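You operate a simulated robot arm through the tools that you are given. There is no shell and no other tool.

You are at the controls of a simulated robot arm. One attempt, no reset.

## Task
Put things in order on the top of the steel cabinet. At the end: the white bottle (marked "CLEANER") stands where the blue block stood; the white jar (marked "BOLTS") from the top of the steel cabinet stands where the white bottle stood; the silver can (marked "GLUE") from the top of the steel cabinet stands where the white jar stood; the blue block from the top of the steel cabinet is on the grey plastic box; whatever was shut is shut again. Leave all else as you found it, and nothing knocked over.

Only the result counts: the job must be done as asked and must still hold three seconds after the hand-in. Knocking over, shifting, dropping, spilling or breaking anything else fails it.

## Robot
A 7-joint arm with a two-finger gripper, fixed in place. Base frame: the origin is at the foot of the arm, x ahead of it, y to its left, z up; the work surface is at about z = 0. Units: mm, degrees, N and s.
With the tool pointing down near the work surface it reaches from about 160 to 380 mm from the base axis. Its first joint turns from -72.0 to 72.0 degrees. Payload 0.6 kg.
The TCP is the grasp point between the finger pads, 22 mm short of the fingertips. In the tool frame z runs along the fingers and y along their closing line. The gripper opens to 92 mm; its body begins 65 mm behind the TCP.
Orientation is that of the tool frame in the base frame, as [roll, pitch, yaw] about the fixed x, y, z axes, in that order (R = Rz(yaw) Ry(pitch) Rx(roll)). With the fingers straight down and closing along the base's y, the tool's x points along the base's -x, its y along +y and its z along -z.

## Interface
- The arm moves only by the tool arm_command. Its argument "increments" is a list that holds one entry, the list of rows, each a list of 7 numbers: the shift along the tool's x, y, z in mm, then the turn, a rotation vector about the tool's x, y, z in degrees, then the finger opening in mm, from 0 to 92. In form: [[[tx, ty, tz, ax, ay, az, grip], ...]]. A call has 1 to 20 rows; each row shifts and turns the commanded pose from where the row before left it, along the tool's axes as they then stand. Rows are played at 5 a second. More than 50 mm and 8.6 degrees between two rows, or a gripper value outside its range, and nothing of the call is played. A pose out of reach is approached as far as the arm can. The call stops where the force on the tool passes 40 N (or 10 N more than at its start, if that is more) or the arm is blocked; 0.2 s more then pass. The fingers move at their own pace (about 59.9 mm/s each) and stop on an object; they squeeze with about 26 N. The grip force told is the motor's: it shows also when the fingers shut on nothing. Time passes only in rows, and 0.2 s behind the last, so rows that do not move let the fingers close. The reply holds the time, the measured pose of the TCP, the force on the tool along the base axes, the opening and the grip force, in the units named above and with some noise, with the torque about the TCP (base axes, N m) and any sound that the robot's microphone picked up.
- Cameras (640 x 400 px; columns grow to the right, rows downward): "scene" is fixed at [62.7, -281.6, 393.1]; the picture's right is [0.68, -0.73, 0.00], its down [-0.48, -0.45, -0.75] and it looks along [0.55, 0.51, -0.66] (base axes); focal length 214 px, centre (320, 200). "wrist" rides on the gripper at [71, 19, -102] in the tool frame; the picture's right is [-0.26, 0.97, 0.00], its down [-0.75, -0.20, -0.63] and it looks along [-0.60, -0.16, 0.78] (tool axes); focal length 280 px, centre (320, 200). There is no depth. A picture from a camera that has moved, and an enlarged one, comes with that camera's place and axes in the base frame and with its lens.
- camera(camera): a new picture of that camera. No time passes.
- zoom(camera, box): a new picture of the part [left, top, right, bottom] of that camera's present view, enlarged. No time passes.
- job_done(): hands the job in; it is judged then, once.

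Nothing tells you positions but the pictures and the camera data. Unless the task says otherwise, let go and move clear before handing in.

The tools are called after ">>>" by a JSON object that holds its "op" and its "data". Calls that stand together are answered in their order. arm_command: Moves the arm, as the interface text tells. Its arguments: {"type":"object","properties":{"increments":{"type":"array","items":{"type":"array","items":{"type":"array","items":{"type":"number"}}}}},"required":["increments"]} The other tools are called the same way: camera (camera) takes a picture; zoom (camera, box) takes an enlarged picture of a part of a camera's view; job_done () hands the job in.

At the start:

```text
t: 0.0
ee_pos: [201.5, 22.2, 323.0]
tcp_rot: [-180.0, 0.0, 180.0]
wrist_force: [0.2, -0.6, 0.0]
wrist_torque: [-0.03, 0.0, 0.05]
gripper_width: 91.9
grasp_force: 0.1
```

scene: 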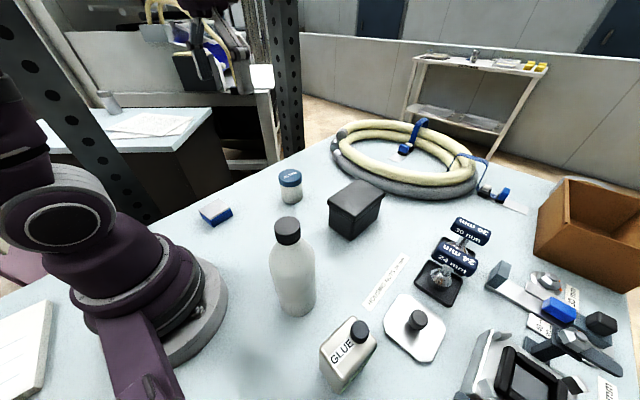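
wrist: 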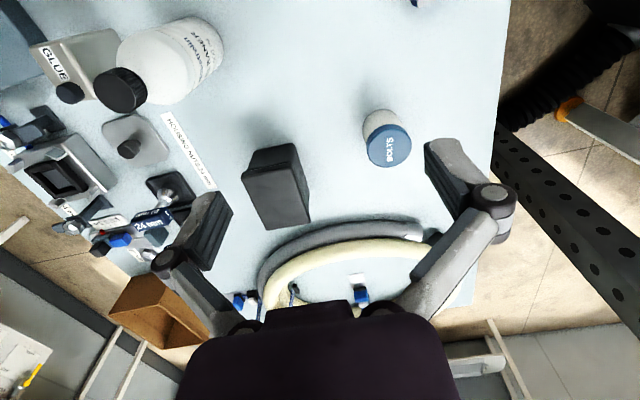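

I see the cabinet top with the bottle, can, jar, blue block and dark box, plus other things to leave alone. I'll look closer before moving.

>>> {"op": "zoom", "data": {"camera": "scene", "box": [180, 150, 400, 288]}}

>>> {"op": "zoom", "data": {"camera": "scene", "box": [240, 200, 480, 400]}}

>>> {"op": "zoom", "data": {"camera": "scene", "box": [400, 200, 640, 400]}}

>>> {"op": "zoom", "data": {"camera": "wrist", "box": [0, 0, 320, 200]}}

>>> {"op": "zoom", "data": {"camera": "wrist", "box": [220, 60, 540, 260]}}

```text
2.90 times, centred on (290, 219) of scene
camera zoom: at [62.7, -281.6, 393.1], right [0.68, -0.73, 0.0], down [-0.48, -0.45, -0.75], along [0.55, 0.51, -0.66], focal length 622 px, centre (407, 145)
```

zoom: 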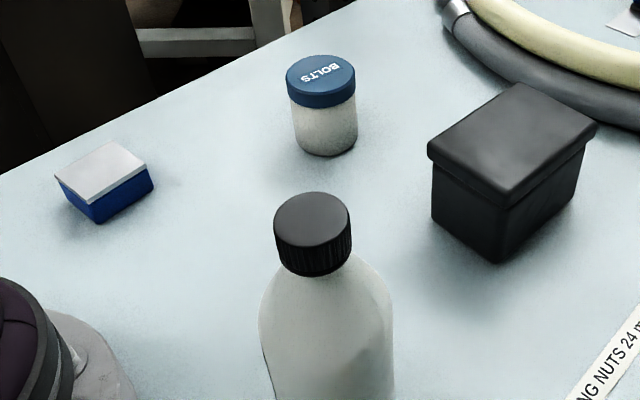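

```text
2.00 times, centred on (360, 300) of scene
camera zoom: at [62.7, -281.6, 393.1], right [0.68, -0.73, 0.0], down [-0.48, -0.45, -0.75], along [0.55, 0.51, -0.66], focal length 429 px, centre (240, 0)
```

zoom: 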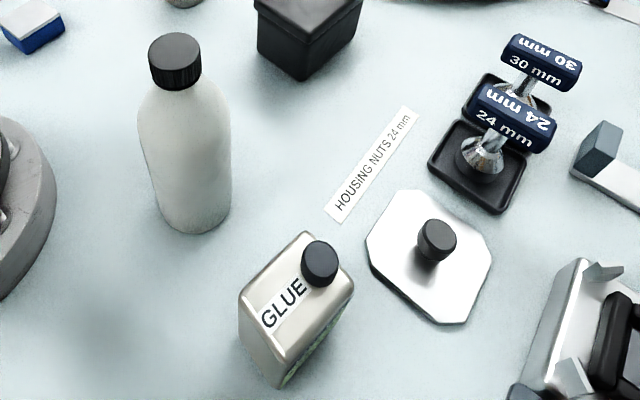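

```text
2.00 times, centred on (520, 300) of scene
camera zoom: at [62.7, -281.6, 393.1], right [0.68, -0.73, 0.0], down [-0.48, -0.45, -0.75], along [0.55, 0.51, -0.66], focal length 429 px, centre (-80, 0)
```

zoom: 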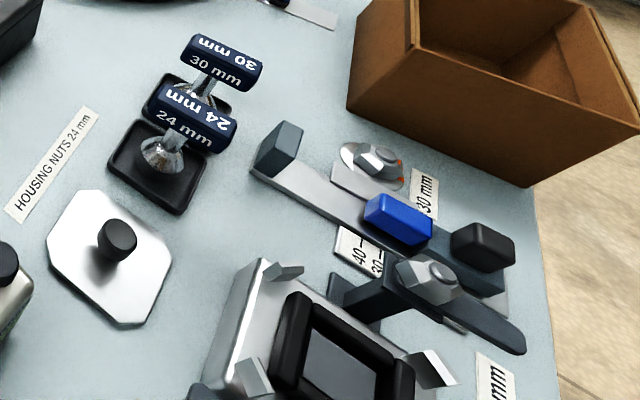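

```text
2.00 times, centred on (160, 100) of wrist
camera zoom: at [130.6, 41.7, 423.8], right [0.26, 0.97, 0.0], down [0.75, -0.2, 0.63], along [0.6, -0.16, -0.78], focal length 561 px, centre (640, 400)
```

zoom: 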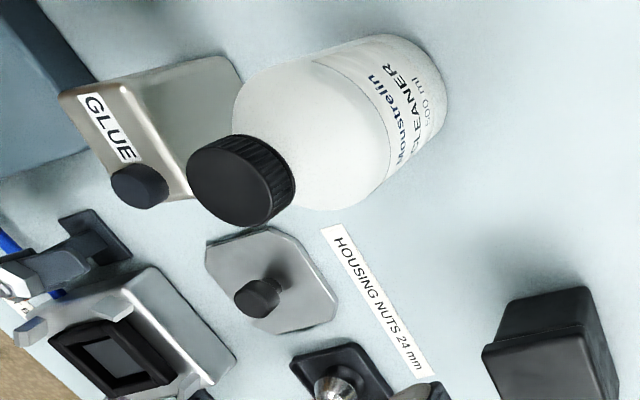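

```text
2.00 times, centred on (380, 160) of wrist
camera zoom: at [130.6, 41.7, 423.8], right [0.26, 0.97, 0.0], down [0.75, -0.2, 0.63], along [0.6, -0.16, -0.78], focal length 561 px, centre (200, 280)
```

zoom: 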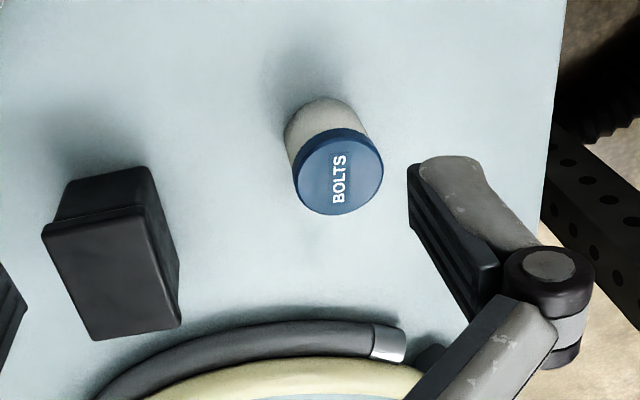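

The grey box has a lid about 76 mm up. The block is near (168, 180), the bottle near (160, -130) and about 195 mm tall, the jar near (335, 85), and the can near (137, -253). I'll move above the blue block for a closer look.

>>> {"op": "arm_command", "data": {"increments": [[[4, 19.75, 15, 0, 0, 0, 80], [4, 19.75, 15, 0, 0, 0, 80], [4, 19.75, 15, 0, 0, 0, 80], [4, 19.75, 15, 0, 0, 0, 80], [4, 19.75, 15, 0, 0, 0, 80], [4, 19.75, 15, 0, 0, 0, 80], [4, 19.75, 15, 0, 0, 0, 80], [4, 19.75, 15, 0, 0, 0, 80], [0, 0, 0, 0, 0, 0, 80], [0, 0, 0, 0, 0, 0, 80]]]}}

>>> {"op": "camera", "data": {"camera": "wrist"}}

>>> {"op": "camera", "data": {"camera": "scene"}}

```text
t: 2.2
ee_pos: [169.6, 178.9, 202.9]
tcp_rot: [180.0, -0.1, 180.0]
wrist_force: [0.4, -1.3, -0.7]
wrist_torque: [0.03, -0.01, 0.01]
gripper_width: 80.1
grasp_force: 0.0
```

```text
taken
camera wrist: at [97.7, 199.1, 302.8], right [0.26, 0.97, 0.0], down [0.75, -0.2, 0.63], along [0.6, -0.16, -0.78], focal length 280 px, centre (320, 200)
```

wrist: 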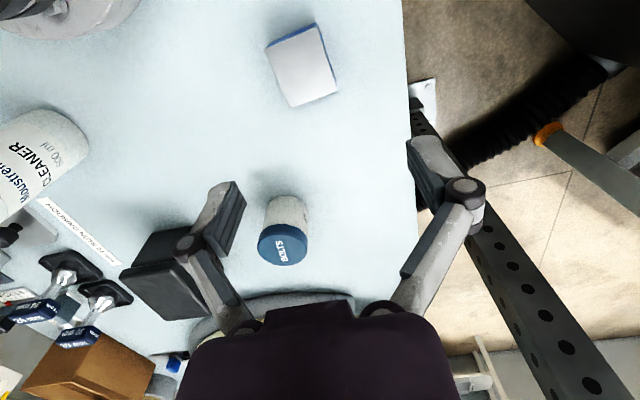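

```text
taken
```

scene: 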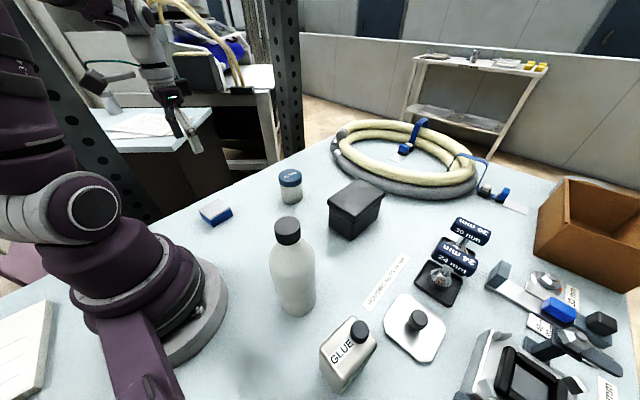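

The wrist view puts the block's top at about 60 x 50 mm, centred near (160, 166), with its sides almost square to the base axes. I'll come down part way over it and check again.

>>> {"op": "arm_command", "data": {"increments": [[[1.2, -1.75, 15, 0, 0, 0, 85], [1.2, -1.75, 15, 0, 0, 0, 85], [1.2, -1.75, 15, 0, 0, 0, 85], [1.2, -1.75, 15, 0, 0, 0, 85], [1.2, -1.75, 15, 0, 0, 0, 85], [1.2, -1.75, 15, 0, 0, 0, 85], [1.2, -1.75, 15, 0, 0, 0, 85], [1.2, -1.75, 15, 0, 0, 0, 85], [0, 0, 0, 0, 0, 0, 85], [0, 0, 0, 0, 0, 0, 85]]]}}

>>> {"op": "camera", "data": {"camera": "wrist"}}

>>> {"op": "zoom", "data": {"camera": "scene", "box": [120, 100, 340, 238]}}

```text
t: 4.4
ee_pos: [160.1, 165.1, 83.9]
tcp_rot: [-180.0, 0.1, 180.0]
wrist_force: [-0.3, -0.8, 0.4]
wrist_torque: [0.0, 0.0, 0.05]
gripper_width: 84.9
grasp_force: 0.0
```

```text
taken
camera wrist: at [89.1, 184.9, 183.6], right [0.26, 0.97, 0.0], down [0.75, -0.2, 0.63], along [0.6, -0.16, -0.78], focal length 280 px, centre (320, 200)
```

wrist: 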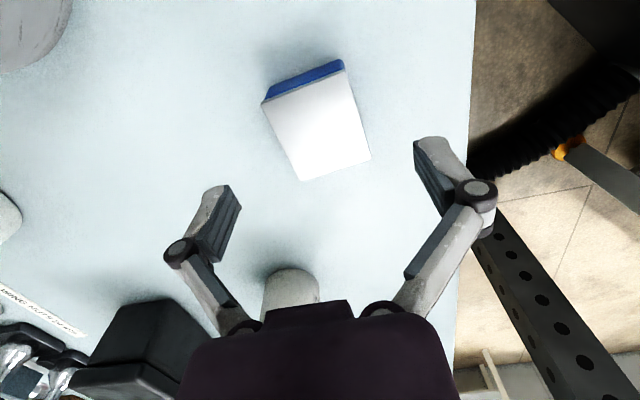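

```text
2.90 times, centred on (230, 169) of scene
camera zoom: at [62.7, -281.6, 393.1], right [0.68, -0.73, 0.0], down [-0.48, -0.45, -0.75], along [0.55, 0.51, -0.66], focal length 622 px, centre (581, 290)
```

zoom: 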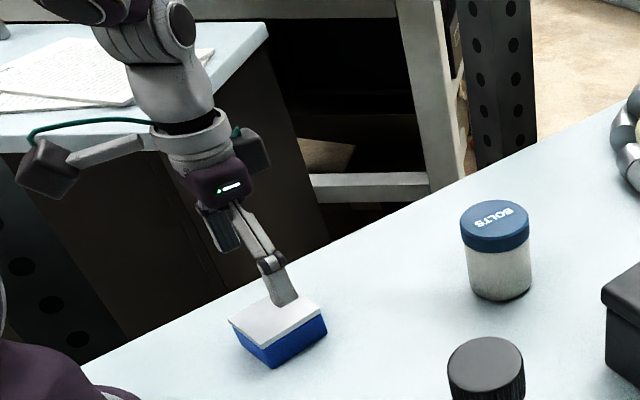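

The fingers straddle the block, which is centred near (163, 166) and turned about 5°. I'll turn to match, come down to tips about 5 mm above the surface, and close.

>>> {"op": "arm_command", "data": {"increments": [[[0, 0, 9, 0, 0, -2.5, 85], [0, 0, 9, 0, 0, -2.5, 85], [0, 0, 9, 0, 0, 0, 85], [0, 0, 9, 0, 0, 0, 85], [0, 0, 9, 0, 0, 0, 85], [0, 0, 6, 0, 0, 0, 85], [0, 0, 5, 0, 0, 0, 85], [0, 0, 0, 0, 0, 0, 85], [0, 0, 0, 0, 0, 0, 85]]]}}

>>> {"op": "camera", "data": {"camera": "wrist"}}

>>> {"op": "zoom", "data": {"camera": "scene", "box": [150, 150, 310, 250]}}

```text
t: 6.4
ee_pos: [160.5, 165.7, 26.1]
tcp_rot: [179.9, 0.0, -175.0]
wrist_force: [0.8, 1.2, -0.6]
wrist_torque: [0.02, 0.02, 0.01]
gripper_width: 85.1
grasp_force: 0.0
```

```text
taken
camera wrist: at [87.2, 179.3, 127.2], right [0.18, 0.98, 0.0], down [0.77, -0.14, 0.63], along [0.62, -0.11, -0.78], focal length 280 px, centre (320, 200)
```

wrist: 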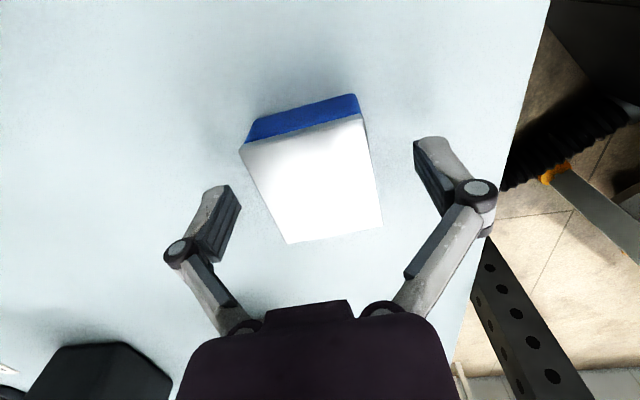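

```text
4.00 times, centred on (230, 200) of scene
camera zoom: at [62.7, -281.6, 393.1], right [0.68, -0.73, 0.0], down [-0.48, -0.45, -0.75], along [0.55, 0.51, -0.66], focal length 858 px, centre (680, 200)
```

zoom: 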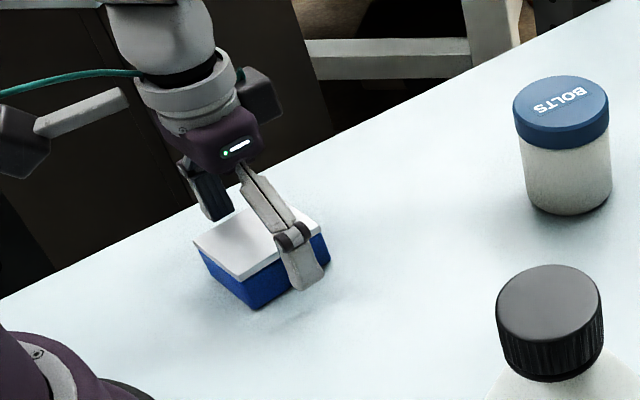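

The fingers bracket the block, which is about 25 mm high and centred near (163, 166). I'll close on it and lift slightly to test the grip.

>>> {"op": "arm_command", "data": {"increments": [[[0, 0, 0, 0, 0, 0, 20], [0, 0, 0, 0, 0, 0, 20], [0, 0, 0, 0, 0, 0, 20], [0, 0, 0, 0, 0, 0, 20], [0, 0, 0, 0, 0, 0, 20], [0, 0, -4, 0, 0, 0, 20], [0, 0, -6, 0, 0, 0, 20], [0, 0, -10, 0, 0, 0, 20], [0, 0, -10, 0, 0, 0, 20]]]}}

>>> {"op": "camera", "data": {"camera": "wrist"}}

>>> {"op": "zoom", "data": {"camera": "scene", "box": [150, 150, 310, 250]}}

```text
t: 8.4
ee_pos: [160.0, 166.2, 57.2]
tcp_rot: [-179.9, 0.0, -175.1]
wrist_force: [-1.1, 0.2, -4.0]
wrist_torque: [-0.01, 0.0, 0.01]
gripper_width: 50.0
grasp_force: 26.5
```

```text
taken
camera wrist: at [87.4, 178.9, 158.2], right [0.18, 0.98, 0.0], down [0.77, -0.14, 0.63], along [0.62, -0.11, -0.78], focal length 280 px, centre (320, 200)
```

wrist: 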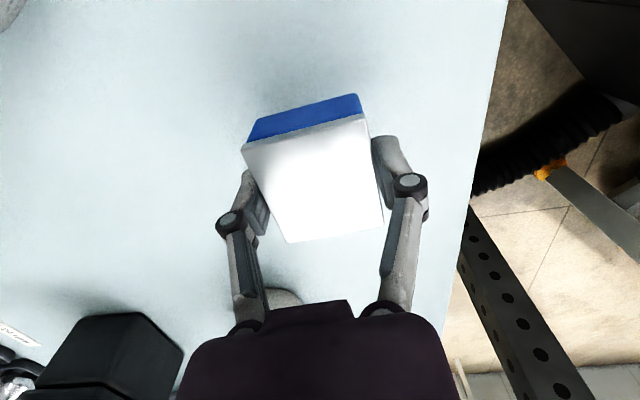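

```text
4.00 times, centred on (230, 200) of scene
camera zoom: at [62.7, -281.6, 393.1], right [0.68, -0.73, 0.0], down [-0.48, -0.45, -0.75], along [0.55, 0.51, -0.66], focal length 858 px, centre (680, 200)
```

zoom: 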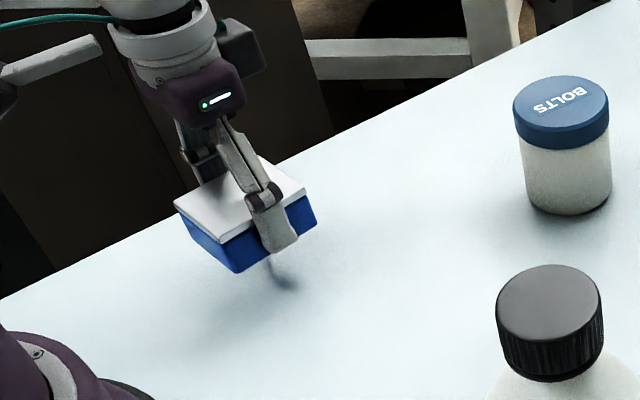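

The block is held (50 mm wide). I'll raise it well clear, square up the gripper, and carry it round to just short of the grey box.

>>> {"op": "arm_command", "data": {"increments": [[[0, 0, -12, 0, 0, 0, 20], [0, 0, -15, 0, 0, 1, 20], [0, 0, -15, 0, 0, 1, 20], [0, 0, -15, 0, 0, 1, 20], [0, 0, -15, 0, 0, 1, 20], [0, 0, -15, 0, 0, 1, 20], [0, 0, -15, 0, 0, 0, 20], [0, 0, -15, 0, 0, 0, 20], [0, 0, 0, 0, 0, 0, 20]]]}}

>>> {"op": "arm_command", "data": {"increments": [[[-8, -12, 0, 0, 0, 0, 20], [-11, -17, 0, 0, 0, 0, 20], [-11, -17, 0, 0, 0, 0, 20], [-11, -17, 0, 0, 0, 0, 20], [-11, -17, 0, 0, 0, 0, 20], [-11, -17, 0, 0, 0, 0, 20], [-11, -17, 0, 0, 0, 0, 20], [-11, -17, 0, 0, 0, 0, 20], [-11, -17, 0, 0, 0, 0, 20], [-11, -17, 0, 0, 0, 0, 20], [-11, -17, 0, 0, 0, 0, 20], [-11, -17, 0, 0, 0, 0, 20], [-11, -17, 0, 0, 0, 0, 20], [-11, -17, 0, 0, 0, 0, 20], [-11, -17, 0, 0, 0, 0, 20], [-6, -9, 0, 0, 0, 0, 20], [0, 0, 0, 0, 0, 0, 20], [0, 0, 0, 0, 0, 0, 20]]]}}

>>> {"op": "camera", "data": {"camera": "wrist"}}

>>> {"op": "camera", "data": {"camera": "scene"}}

```text
t: 10.4
ee_pos: [159.9, 165.0, 173.3]
tcp_rot: [180.0, 0.1, 180.0]
wrist_force: [0.5, -0.7, -5.2]
wrist_torque: [0.01, 0.0, -0.02]
gripper_width: 49.7
grasp_force: 26.4
```

```text
t: 14.2
ee_pos: [328.2, -93.1, 173.9]
tcp_rot: [-180.0, 0.0, 179.9]
wrist_force: [-0.5, 0.0, -3.3]
wrist_torque: [0.01, 0.0, 0.01]
gripper_width: 50.1
grasp_force: 26.0
```

```text
taken
camera wrist: at [257.5, -73.7, 274.6], right [0.26, 0.97, 0.0], down [0.75, -0.2, 0.63], along [0.6, -0.16, -0.78], focal length 280 px, centre (320, 200)
```

wrist: 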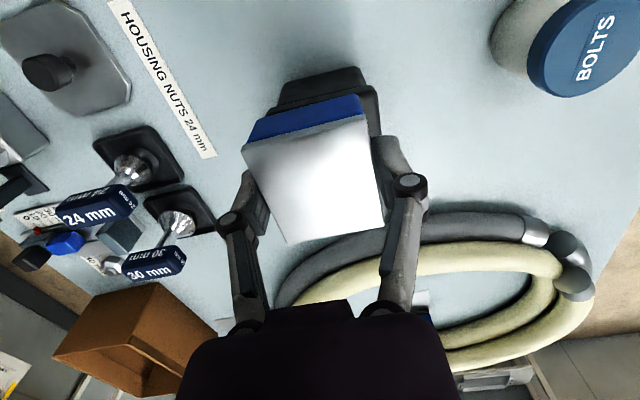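

```text
taken
```

scene: 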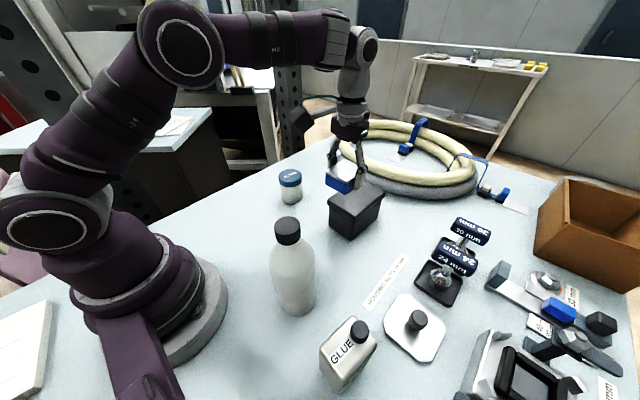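

>>> {"op": "zoom", "data": {"camera": "wrist", "box": [200, 40, 440, 190]}}

>>> {"op": "zoom", "data": {"camera": "scene", "box": [280, 120, 440, 250]}}

```text
2.67 times, centred on (320, 115) of wrist
camera zoom: at [257.5, -73.7, 274.6], right [0.26, 0.97, 0.0], down [0.75, -0.2, 0.63], along [0.6, -0.16, -0.78], focal length 748 px, centre (320, 427)
```

zoom: 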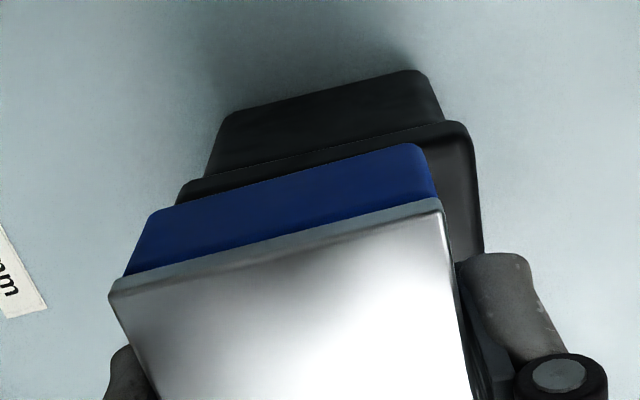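

```text
3.08 times, centred on (360, 185) of scene
camera zoom: at [62.7, -281.6, 393.1], right [0.68, -0.73, 0.0], down [-0.48, -0.45, -0.75], along [0.54, 0.51, -0.66], focal length 660 px, centre (197, 246)
```

zoom: 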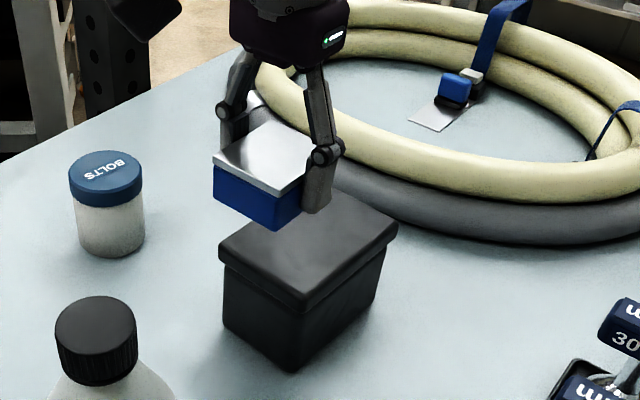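

The lid's near edge is at x≈323, with y from about -130 to -54. I'll move the block out over the lid at x≈362 and lower it to just above.

>>> {"op": "arm_command", "data": {"increments": [[[-8, 0, 5, 0, 0, 0, 20], [-9, 0, 6, 0, 0, 0, 20], [-9, 0, 6, 0, 0, 0, 20], [-8, 0, 7, 0, 0, 0, 20], [0, 0, 10, 0, 0, 0, 20], [0, 0, 10, 0, 0, 0, 20], [0, 0, 8, 0, 0, 0, 20], [0, 0, 6, 0, 0, 0, 20], [0, 0, 0, 0, 0, 0, 20], [0, 0, 0, 0, 0, 0, 20]]]}}

>>> {"op": "camera", "data": {"camera": "wrist"}}

>>> {"op": "zoom", "data": {"camera": "scene", "box": [280, 120, 440, 250]}}

```text
t: 16.4
ee_pos: [363.7, -92.2, 116.7]
tcp_rot: [180.0, 0.1, -179.9]
wrist_force: [-0.5, 0.3, -4.7]
wrist_torque: [-0.02, -0.03, 0.01]
gripper_width: 49.4
grasp_force: 26.2
```

```text
taken
camera wrist: at [291.3, -73.2, 218.1], right [0.26, 0.97, 0.0], down [0.75, -0.2, 0.63], along [0.6, -0.16, -0.78], focal length 280 px, centre (320, 200)
```

wrist: 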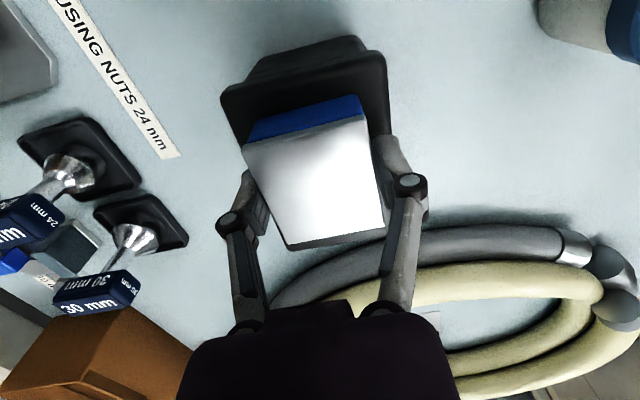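

```text
3.08 times, centred on (360, 185) of scene
camera zoom: at [62.7, -281.6, 393.1], right [0.68, -0.73, 0.0], down [-0.48, -0.45, -0.75], along [0.54, 0.51, -0.66], focal length 660 px, centre (197, 246)
```

zoom: 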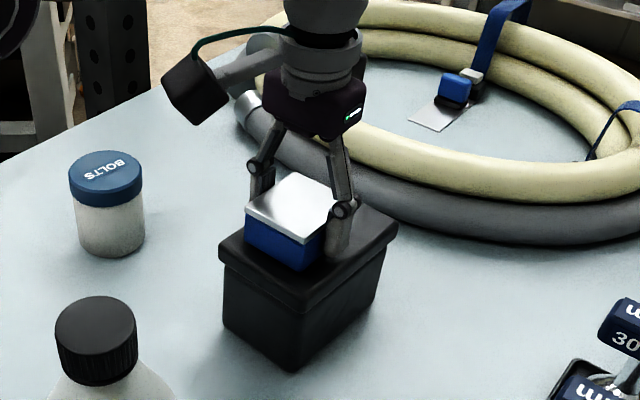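

>>> {"op": "arm_command", "data": {"increments": [[[0, 0, 4, 0, 0, 0, 20], [0, 0, 3, 0, 0, 0, 20], [0, 0, 2, 0, 0, 0, 20], [0, 0, 0, 0, 0, 0, 20]]]}}

>>> {"op": "zoom", "data": {"camera": "scene", "box": [310, 150, 410, 240]}}

```text
t: 17.4
ee_pos: [362.9, -92.9, 108.8]
tcp_rot: [-179.9, 0.1, -179.9]
wrist_force: [6.2, 2.6, 15.3]
wrist_torque: [0.09, -0.19, -0.01]
gripper_width: 49.9
grasp_force: 26.4
```

```text
4.44 times, centred on (360, 195) of scene
camera zoom: at [62.6, -281.6, 393.1], right [0.68, -0.73, 0.0], down [-0.48, -0.45, -0.75], along [0.55, 0.51, -0.66], focal length 953 px, centre (142, 222)
```

zoom: 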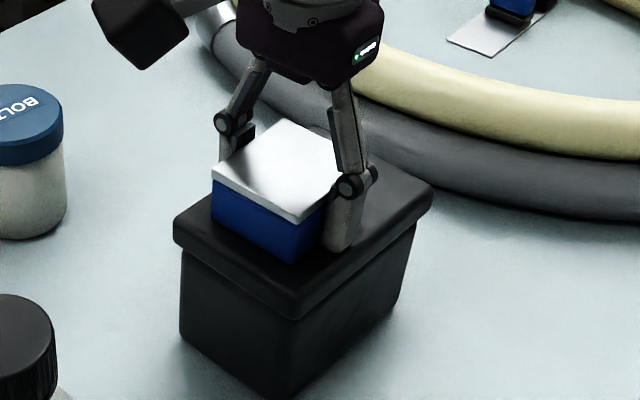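

The block has met the lid (force rose about 20 N). I'll ease off a little, then open the fingers gently.

>>> {"op": "arm_command", "data": {"increments": [[[0, 0, -1, 0, 0, 0, 20], [0, 0, -0.5, 0, 0, 0, 46], [0, 0, 0, 0, 0, 0, 54], [0, 0, 0, 0, 0, 0, 62], [0, 0, 0, 0, 0, 0, 70], [0, 0, 0, 0, 0, 0, 70]]]}}

>>> {"op": "zoom", "data": {"camera": "scene", "box": [310, 150, 410, 240]}}

>>> {"op": "camera", "data": {"camera": "wrist"}}

```text
t: 18.8
ee_pos: [363.7, -92.9, 109.6]
tcp_rot: [-180.0, 0.0, -179.9]
wrist_force: [0.0, 0.0, -0.9]
wrist_torque: [0.01, -0.02, -0.01]
gripper_width: 69.9
grasp_force: 0.0
```

```text
4.44 times, centred on (360, 195) of scene
camera zoom: at [62.7, -281.6, 393.1], right [0.68, -0.73, 0.0], down [-0.48, -0.45, -0.75], along [0.55, 0.51, -0.66], focal length 953 px, centre (142, 222)
```

zoom: 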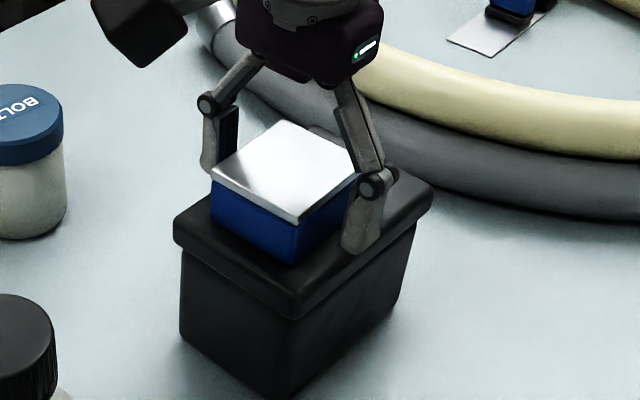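

```text
taken
camera wrist: at [291.0, -73.5, 209.9], right [0.26, 0.97, 0.0], down [0.75, -0.2, 0.63], along [0.6, -0.16, -0.78], focal length 280 px, centre (320, 200)
```

wrist: 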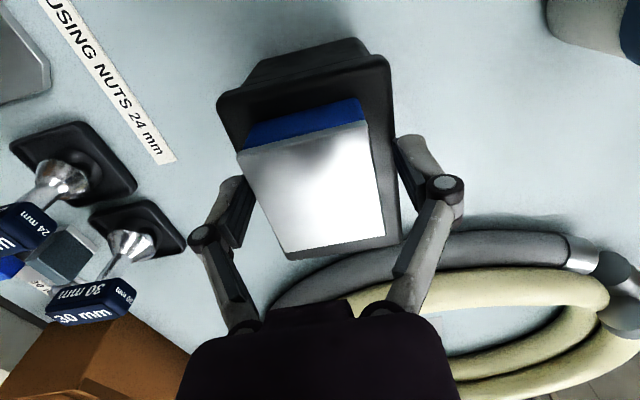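

The block rests level on the lid. I'll rise straight up and go over to the bottle for a look from above.

>>> {"op": "arm_command", "data": {"increments": [[[0, 0, -6, 0, 0, 0, 72], [0, 0, -14, 0, 0, 0, 72], [0, 0, -20, 0, 0, 0, 72], [0, 0, -20, 0, 0, 0, 72], [0, 0, -20, 0, 0, 0, 72], [0, 0, -20, 0, 0, 0, 72], [0, 0, -20, 0, 0, 0, 72], [0, 0, -20, 0, 0, 0, 72], [0, 0, -20, 0, 0, 0, 72], [0, 0, 0, 0, 0, 0, 72]]]}}

>>> {"op": "arm_command", "data": {"increments": [[[18, -3.5, 0, 0, 0, 0, 72], [18, -3.5, 0, 0, 0, 0, 72], [18, -3.5, 0, 0, 0, 0, 72], [18, -3.5, 0, 0, 0, 0, 72], [18, -3.5, 0, 0, 0, 0, 72], [18, -3.5, 0, 0, 0, 0, 72], [18, -3.5, 0, 0, 0, 0, 72], [18, -3.5, 0, 0, 0, 0, 72], [18, -3.5, 0, 0, 0, 0, 72], [18, -3.5, 0, 0, 0, 0, 72], [18, -3.5, 0, 0, 0, 0, 72], [0, 0, 0, 0, 0, 0, 72], [0, 0, 0, 0, 0, 0, 72]]]}}

>>> {"op": "camera", "data": {"camera": "wrist"}}

>>> {"op": "camera", "data": {"camera": "scene"}}

```text
t: 20.7
ee_pos: [334.7, -85.1, 236.5]
tcp_rot: [-179.8, 0.7, 179.9]
wrist_force: [11.9, -2.6, -19.8]
wrist_torque: [-0.1, -0.05, -0.05]
gripper_width: 72.2
grasp_force: 0.2
out of reach, approached as far as the arm can: row 4, 5, 6, 7, 8, 9
stopped in row 9: the force on the tool passed its limit at 53 N (the readings are from after the stop); the commanded pose is now the measured one
```

```text
t: 23.5
ee_pos: [137.0, -123.8, 235.2]
tcp_rot: [-179.9, 0.5, 179.9]
wrist_force: [-0.2, -0.5, 0.1]
wrist_torque: [-0.02, -0.04, -0.02]
gripper_width: 72.0
grasp_force: 0.1
```

```text
taken
camera wrist: at [64.0, -104.0, 336.4], right [0.26, 0.96, 0.0], down [0.75, -0.2, 0.63], along [0.61, -0.17, -0.78], focal length 280 px, centre (320, 200)
```

wrist: 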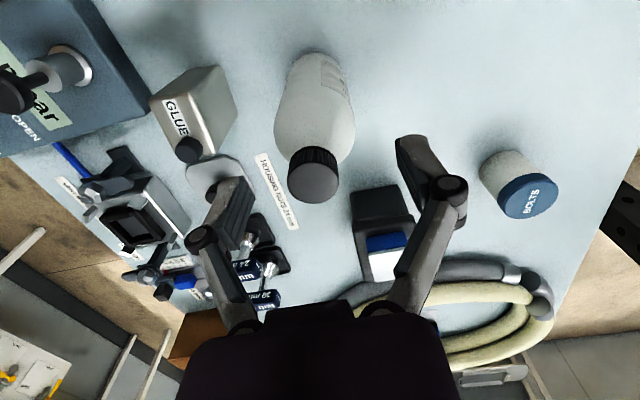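

```text
taken
```

scene: 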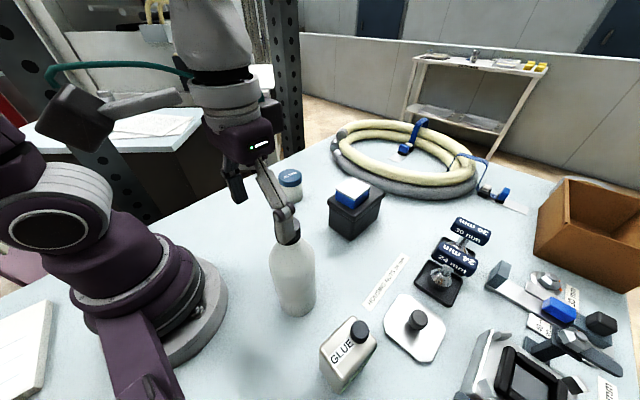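

The block sits on the lid, and the bottle's cap is centred near (160, -133), about 194 mm up. I'll zoom in on the bottle's shape before choosing the grip.

>>> {"op": "zoom", "data": {"camera": "scene", "box": [240, 200, 360, 325]}}

>>> {"op": "zoom", "data": {"camera": "wrist", "box": [220, 30, 420, 230]}}

>>> {"op": "zoom", "data": {"camera": "wrist", "box": [0, 0, 260, 180]}}

```text
3.20 times, centred on (300, 262) of scene
camera zoom: at [62.7, -281.6, 393.1], right [0.68, -0.73, 0.0], down [-0.48, -0.45, -0.75], along [0.55, 0.51, -0.66], focal length 686 px, centre (384, 0)
```

zoom: 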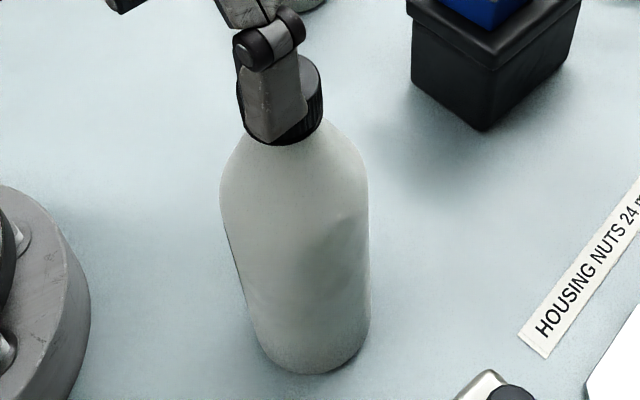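

```text
2.00 times, centred on (320, 130) of wrist
camera zoom: at [64.0, -104.0, 336.4], right [0.26, 0.96, 0.0], down [0.75, -0.2, 0.63], along [0.61, -0.17, -0.78], focal length 561 px, centre (320, 340)
```

zoom: 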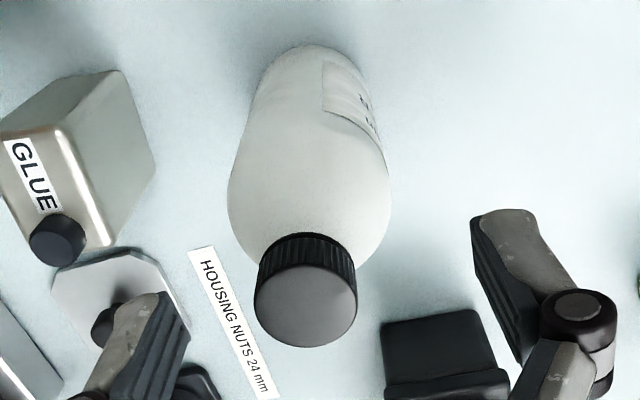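

```text
2.22 times, centred on (130, 90) of wrist
camera zoom: at [64.0, -104.0, 336.4], right [0.26, 0.96, 0.0], down [0.75, -0.2, 0.63], along [0.61, -0.17, -0.78], focal length 623 px, centre (742, 444)
```

zoom: 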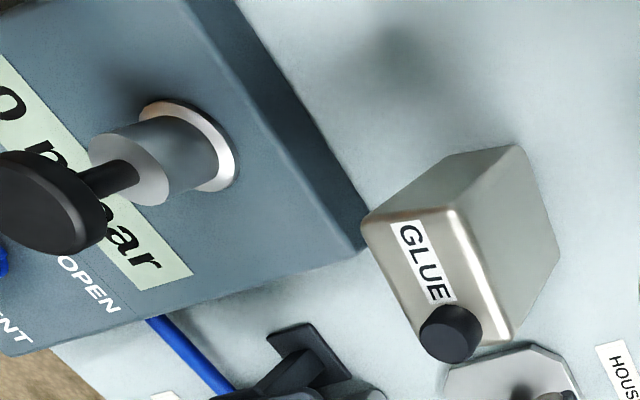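

Gripping the cap from above looks best, with the tips ending at the cap's lower rim. I'll centre over the cap, correct the small tilt, and check.

>>> {"op": "arm_command", "data": {"increments": [[[0, 0, 0, 0, 0.6, 0, 72], [-8, -3, 0, 0, 0, 0, 72], [-8, -3.5, 0, 0, 0, 0, 72], [-7.5, -3, 0, 0, 0, 0, 72], [0, 0, 0, 0, 0, 0, 72], [0, 0, 0, 0, 0, 0, 72]]]}}

>>> {"op": "zoom", "data": {"camera": "wrist", "box": [160, 30, 480, 230]}}

>>> {"op": "zoom", "data": {"camera": "scene", "box": [220, 140, 380, 240]}}

```text
t: 24.9
ee_pos: [160.0, -133.2, 236.3]
tcp_rot: [-180.0, -0.1, 179.9]
wrist_force: [-0.6, 0.7, 0.0]
wrist_torque: [-0.01, -0.02, -0.04]
gripper_width: 71.9
grasp_force: 0.1
```

```text
2.00 times, centred on (320, 130) of wrist
camera zoom: at [88.2, -113.5, 337.2], right [0.26, 0.96, 0.0], down [0.75, -0.2, 0.62], along [0.6, -0.17, -0.78], focal length 561 px, centre (320, 340)
```

zoom: 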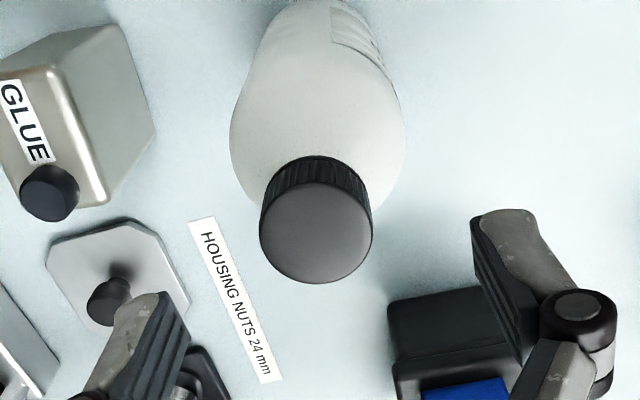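

```text
4.00 times, centred on (300, 190) of scene
camera zoom: at [62.7, -281.6, 393.1], right [0.68, -0.73, 0.0], down [-0.48, -0.45, -0.75], along [0.55, 0.51, -0.66], focal length 858 px, centre (400, 240)
```

zoom: 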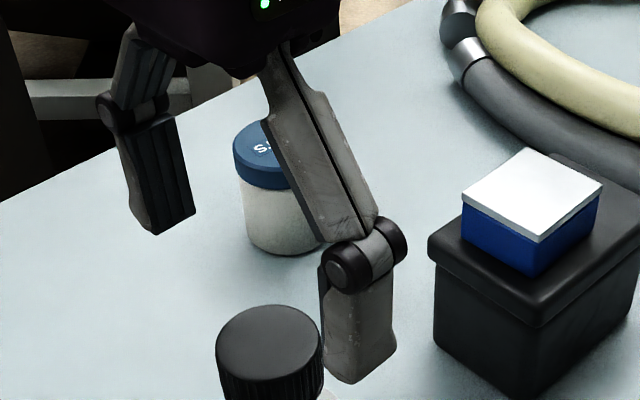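

>>> {"op": "arm_command", "data": {"increments": [[[-3, -2, 0, 0, 0, 0, 66], [0, 0, 8, 0, 0, 0, 60], [0, 0, 8, 0, 0, 0, 60], [0, 0, 8, 0, 0, 0, 60], [0, 0, 6, 0, 0, 0, 60], [0, 0, 0, 0, 0, 0, 60], [0, 0, 0, 0, 0, 0, 60]]]}}

>>> {"op": "zoom", "data": {"camera": "wrist", "box": [160, 80, 480, 280]}}

>>> {"op": "zoom", "data": {"camera": "scene", "box": [240, 180, 340, 260]}}

```text
t: 26.5
ee_pos: [161.7, -135.2, 206.3]
tcp_rot: [-179.9, -0.1, 179.8]
wrist_force: [0.1, -0.7, -0.3]
wrist_torque: [-0.01, -0.01, -0.03]
gripper_width: 59.8
grasp_force: 0.0
```

```text
2.00 times, centred on (320, 180) of wrist
camera zoom: at [91.0, -115.1, 307.5], right [0.26, 0.96, 0.0], down [0.75, -0.2, 0.62], along [0.6, -0.17, -0.78], focal length 561 px, centre (320, 240)
```

zoom: 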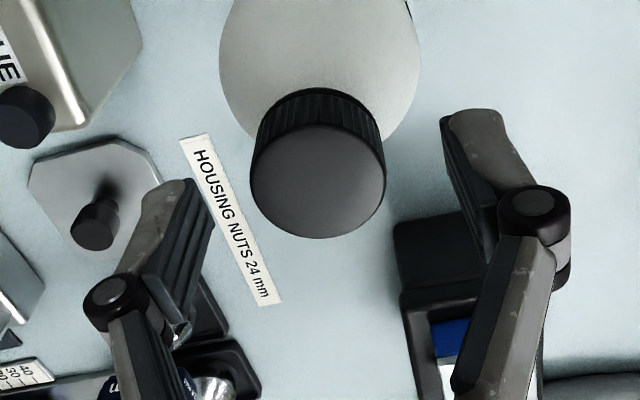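

```text
5.00 times, centred on (290, 220) of scene
camera zoom: at [62.7, -281.6, 393.1], right [0.68, -0.73, 0.0], down [-0.48, -0.45, -0.75], along [0.55, 0.51, -0.66], focal length 1072 px, centre (470, 100)
```

zoom: 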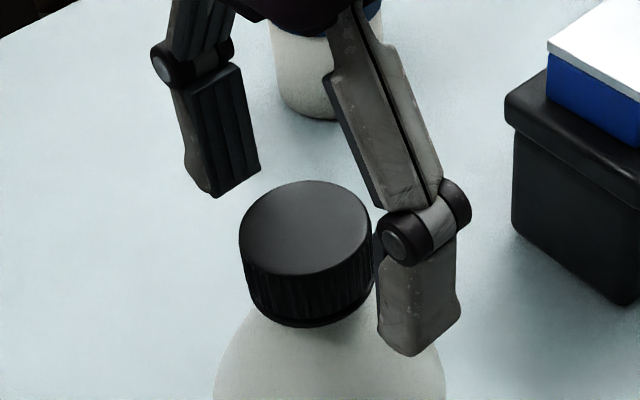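

The cap is centred between the fingers. I'll go down 8 mm more so the tips reach the cap's lower rim, then close.

>>> {"op": "arm_command", "data": {"increments": [[[0, 0, 4, 0, 0, 0, 60], [0, 0, 4, 0, 0, 0, 60], [0, 0, 0, 0, 0, 0, 48], [0, 0, 0, 0, 0, 0, 40], [0, 0, 0, 0, 0, 0, 34], [0, 0, 0, 0, 0, 0, 20], [0, 0, 0, 0, 0, 0, 10], [0, 0, 0, 0, 0, 0, 10], [0, 0, 0, 0, 0, 0, 10]]]}}

>>> {"op": "zoom", "data": {"camera": "wrist", "box": [160, 80, 480, 280]}}

>>> {"op": "zoom", "data": {"camera": "scene", "box": [240, 180, 340, 260]}}

```text
t: 28.5
ee_pos: [162.1, -134.4, 198.3]
tcp_rot: [-179.9, -0.1, 179.9]
wrist_force: [0.2, -1.1, 2.4]
wrist_torque: [-0.04, 0.02, 0.01]
gripper_width: 30.7
grasp_force: 26.7
```

```text
2.00 times, centred on (320, 180) of wrist
camera zoom: at [90.4, -114.7, 299.3], right [0.26, 0.96, 0.0], down [0.75, -0.2, 0.62], along [0.6, -0.17, -0.78], focal length 561 px, centre (320, 240)
```

zoom: 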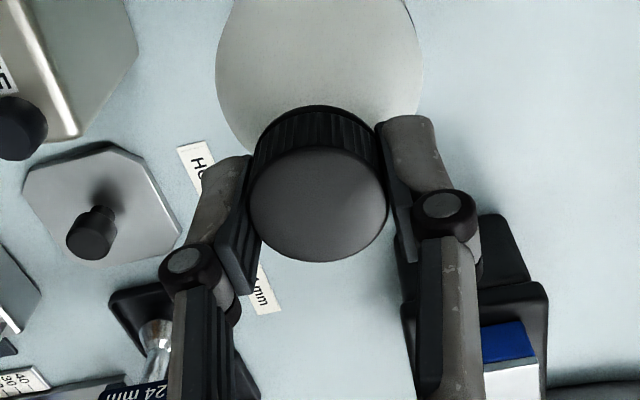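

```text
5.00 times, centred on (290, 220) of scene
camera zoom: at [62.7, -281.6, 393.1], right [0.68, -0.73, 0.0], down [-0.48, -0.45, -0.75], along [0.55, 0.51, -0.66], focal length 1072 px, centre (470, 100)
```

zoom: 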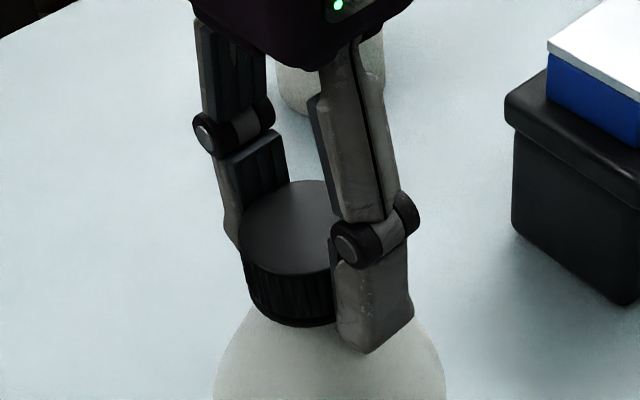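

The cap is gripped at 31 mm, so the bottle's spot is about (162.5, -134.7). I'll lift slowly and check that it hangs straight.

>>> {"op": "arm_command", "data": {"increments": [[[0, 0, -2, 0, 0, 0, 10], [0, 0, -3, 0, 0, 0, 10], [0, 0, -5, 0, 0, 0, 10], [0, 0, -5, 0, 0, 0, 10], [0, 0, -5, 0, 0, 0, 10], [0, 0, 0, 0, 0, 0, 10], [0, 0, 0, 0, 0, 0, 10]]]}}

>>> {"op": "camera", "data": {"camera": "scene"}}

>>> {"op": "camera", "data": {"camera": "wrist"}}

```text
t: 30.1
ee_pos: [162.9, -134.2, 218.9]
tcp_rot: [-179.9, -0.1, 179.9]
wrist_force: [0.2, 0.3, -4.9]
wrist_torque: [0.01, 0.01, 0.02]
gripper_width: 30.4
grasp_force: 26.2
```

```text
taken
```

scene: 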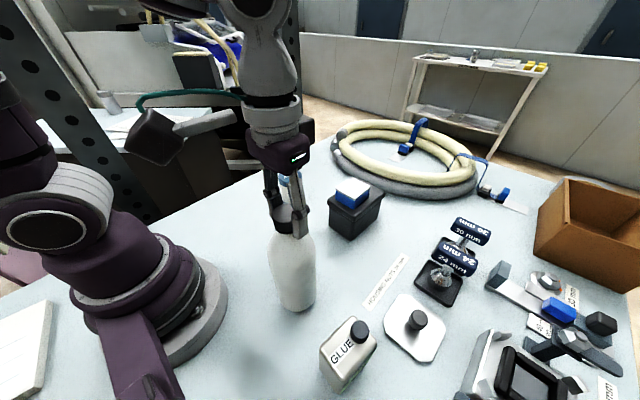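

```text
taken
camera wrist: at [91.5, -115.1, 319.5], right [0.26, 0.96, 0.0], down [0.75, -0.2, 0.62], along [0.6, -0.17, -0.78], focal length 280 px, centre (320, 200)
```

wrist: 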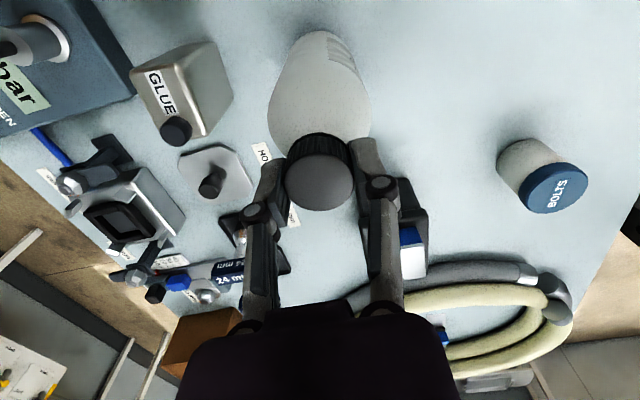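

The bottle hangs straight. I'll raise it further and carry it slowly round in front of the base to the block's old spot.

>>> {"op": "arm_command", "data": {"increments": [[[0, 0, -5, 0, 0, 0, 10], [0, 0, -6, 0, 0, 0, 10], [0, 0, -6, 0, 0, 0, 10], [0, 0, -5, 0, 0, 0, 10], [-4, 6, -3, 0, 0, 0, 10], [-8.5, 12, 0, 0, 0, 0, 10], [-8.5, 12, 0, 0, 0, 0, 10], [-8.5, 12, 0, 0, 0, 0, 10], [-8.5, 12, 0, 0, 0, 0, 10], [-8.5, 12, 0, 0, 0, 0, 10], [-6, 8.7, 0, 0, 0, 0, 10], [-2, 13, 0, 0, 0, 0, 10], [-2, 13, 0, 0, 0, 0, 10], [-2, 13, 0, 0, 0, 0, 10], [-2, 13, 0, 0, 0, 0, 10], [-1, 13, 0, 0, 0, 0, 10], [-1, 10, 0, 0, 0, 0, 10], [0, 5, 0, 0, 0, 0, 10], [0, 0, 0, 0, 0, 0, 10]]]}}

>>> {"op": "camera", "data": {"camera": "scene"}}

```text
t: 34.1
ee_pos: [225.0, 19.1, 243.6]
tcp_rot: [-179.9, -0.2, 179.9]
wrist_force: [0.8, -0.3, -5.2]
wrist_torque: [-0.01, -0.06, 0.04]
gripper_width: 30.6
grasp_force: 26.2
```

```text
taken
```

scene: 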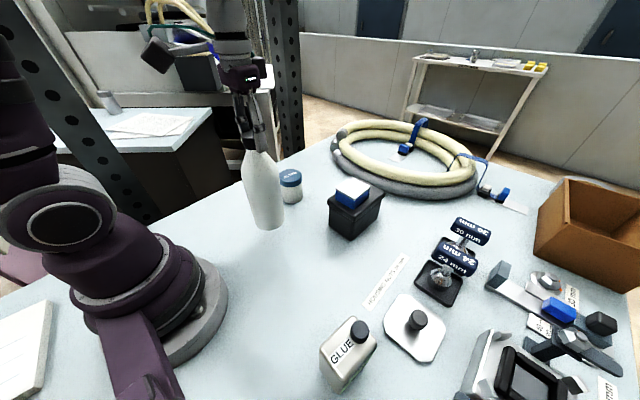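

>>> {"op": "arm_command", "data": {"increments": [[[1.5, 6, 0, 0, 0, 0, 10], [3, 12, 0, 0, 0, 0, 10], [3, 12, 0, 0, 0, 0, 10], [3, 12, 0, 0, 0, 0, 10], [3.5, 12, 0, 0, 0, 0, 10], [3.5, 12, 0, 0, 0, 0, 10], [4, 12, 0, 0, 0, 0, 10], [6, 11, 0, 0, 0, 0, 10], [7, 11, 0, 0, 0, 0, 10], [7, 11, 0, 0, 0, 0, 10], [7, 11, 0, 0, 0, 0, 10], [7, 11, 0, 0, 0, 0, 10], [4.5, 9, 0, 0, 0, 0, 10], [1.7, 4, 0, 0, 0, 0, 10], [0, 0, 0, 0, 0, 0, 10], [0, 0, 0, 0, 0, 0, 10]]]}}

>>> {"op": "camera", "data": {"camera": "scene"}}

>>> {"op": "camera", "data": {"camera": "wrist"}}

```text
t: 37.5
ee_pos: [163.6, 166.1, 243.2]
tcp_rot: [-179.9, 0.0, 179.9]
wrist_force: [-0.5, 0.1, -5.1]
wrist_torque: [0.02, -0.04, 0.02]
gripper_width: 30.1
grasp_force: 26.4
```

```text
taken
```

scene: 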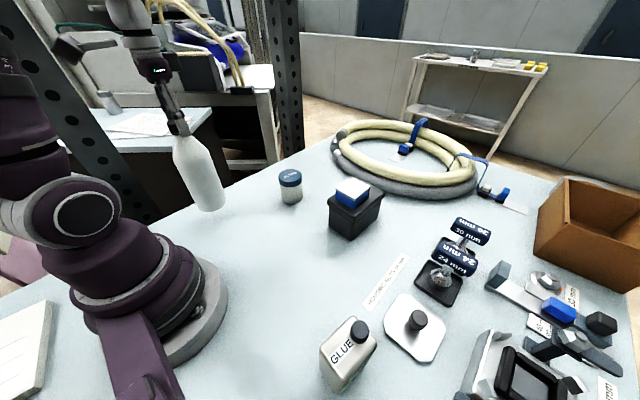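

```text
taken
camera wrist: at [92.2, 186.4, 343.8], right [0.26, 0.96, 0.0], down [0.75, -0.2, 0.62], along [0.6, -0.17, -0.78], focal length 280 px, centre (320, 200)
```

wrist: 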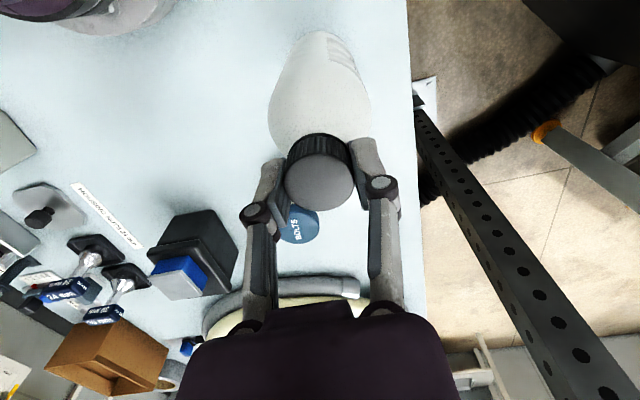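

The bottle is over the target, and I'll lower it until just above the surface.

>>> {"op": "arm_command", "data": {"increments": [[[0, 0, 5, 0, 0, 0, 10], [0, 0, 7, 0, 0, 0, 10], [0, 0, 7, 0, 0, 0, 10], [0, 0, 7, 0, 0, 0, 10], [0, 0, 6, 0, 0, 0, 10], [0, 0, 5, 0, 0, 0, 10], [0, 0, 4, 0, 0, 0, 10], [0, 0, 2, 0, 0, 0, 10], [0, 0, 0, 0, 0, 0, 10]]]}}

>>> {"op": "arm_command", "data": {"increments": [[[0, 0, 1, 0, 0, 0, 10], [0, 0, 1, 0, 0, 0, 10], [0, 0, 0, 0, 0, 0, 10]]]}}

>>> {"op": "zoom", "data": {"camera": "scene", "box": [130, 80, 300, 240]}}

```text
t: 39.5
ee_pos: [164.3, 166.5, 199.0]
tcp_rot: [-179.8, -0.1, 179.9]
wrist_force: [-1.4, -0.3, -5.4]
wrist_torque: [0.03, 0.01, 0.01]
gripper_width: 30.5
grasp_force: 25.9
```

```text
t: 40.3
ee_pos: [163.4, 166.4, 197.3]
tcp_rot: [179.9, 0.0, 179.9]
wrist_force: [2.7, -2.2, 18.7]
wrist_torque: [-0.02, -0.22, -0.03]
gripper_width: 30.3
grasp_force: 25.9
```

```text
2.50 times, centred on (215, 160) of scene
camera zoom: at [62.7, -281.6, 393.0], right [0.68, -0.73, 0.0], down [-0.48, -0.45, -0.75], along [0.55, 0.51, -0.66], focal length 536 px, centre (582, 300)
```

zoom: 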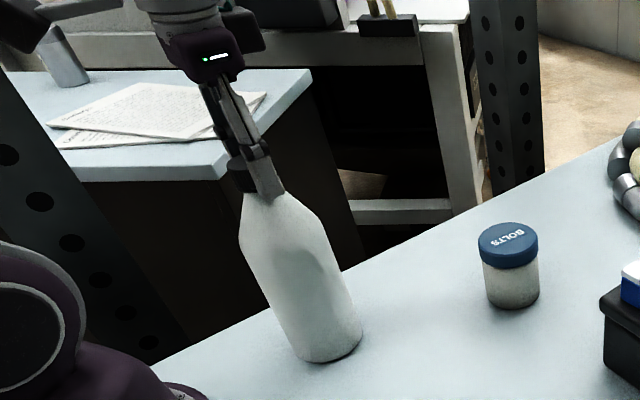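

It stands on the surface. I'll ease off 1 mm and open the fingers slowly.

>>> {"op": "arm_command", "data": {"increments": [[[0, 0, -1, 0, 0, 0, 10], [0, 0, 0, 0, 0, 0, 24], [0, 0, 0, 0, 0, 0, 32], [0, 0, 0, 0, 0, 0, 38], [0, 0, 0, 0, 0, 0, 46], [0, 0, 0, 0, 0, 0, 54], [0, 0, 0, 0, 0, 0, 60], [0, 0, 0, 0, 0, 0, 60]]]}}

>>> {"op": "zoom", "data": {"camera": "wrist", "box": [160, 80, 480, 280]}}

>>> {"op": "zoom", "data": {"camera": "scene", "box": [130, 80, 300, 240]}}

```text
t: 42.1
ee_pos: [163.8, 166.4, 198.6]
tcp_rot: [-179.9, -0.1, 179.9]
wrist_force: [-0.6, 0.9, 0.0]
wrist_torque: [0.02, 0.01, -0.04]
gripper_width: 59.9
grasp_force: 0.1
```

```text
2.00 times, centred on (320, 180) of wrist
camera zoom: at [92.2, 185.5, 299.3], right [0.26, 0.96, 0.0], down [0.75, -0.2, 0.62], along [0.6, -0.17, -0.78], focal length 561 px, centre (320, 240)
```

zoom: 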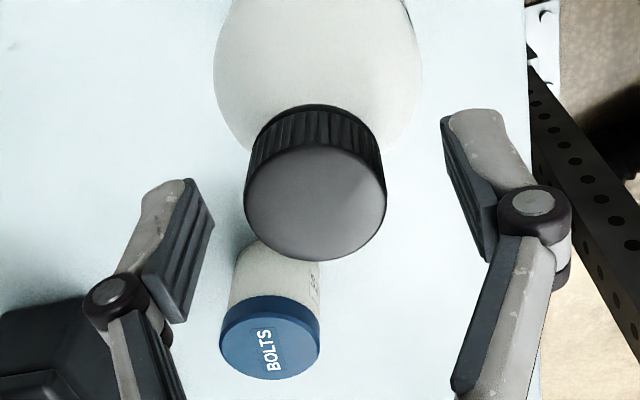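

```text
2.50 times, centred on (215, 160) of scene
camera zoom: at [62.7, -281.6, 393.1], right [0.68, -0.73, 0.0], down [-0.48, -0.45, -0.75], along [0.55, 0.51, -0.66], focal length 536 px, centre (582, 300)
```

zoom: 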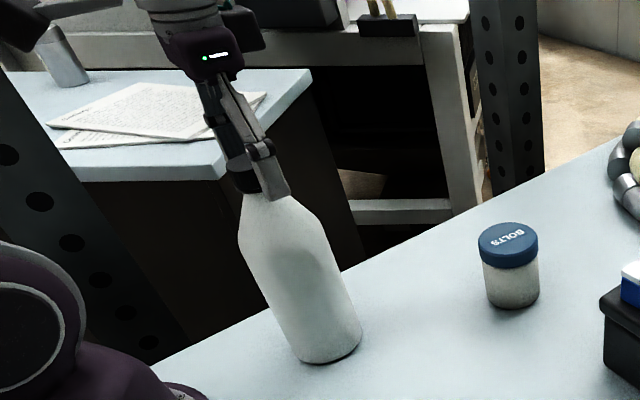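

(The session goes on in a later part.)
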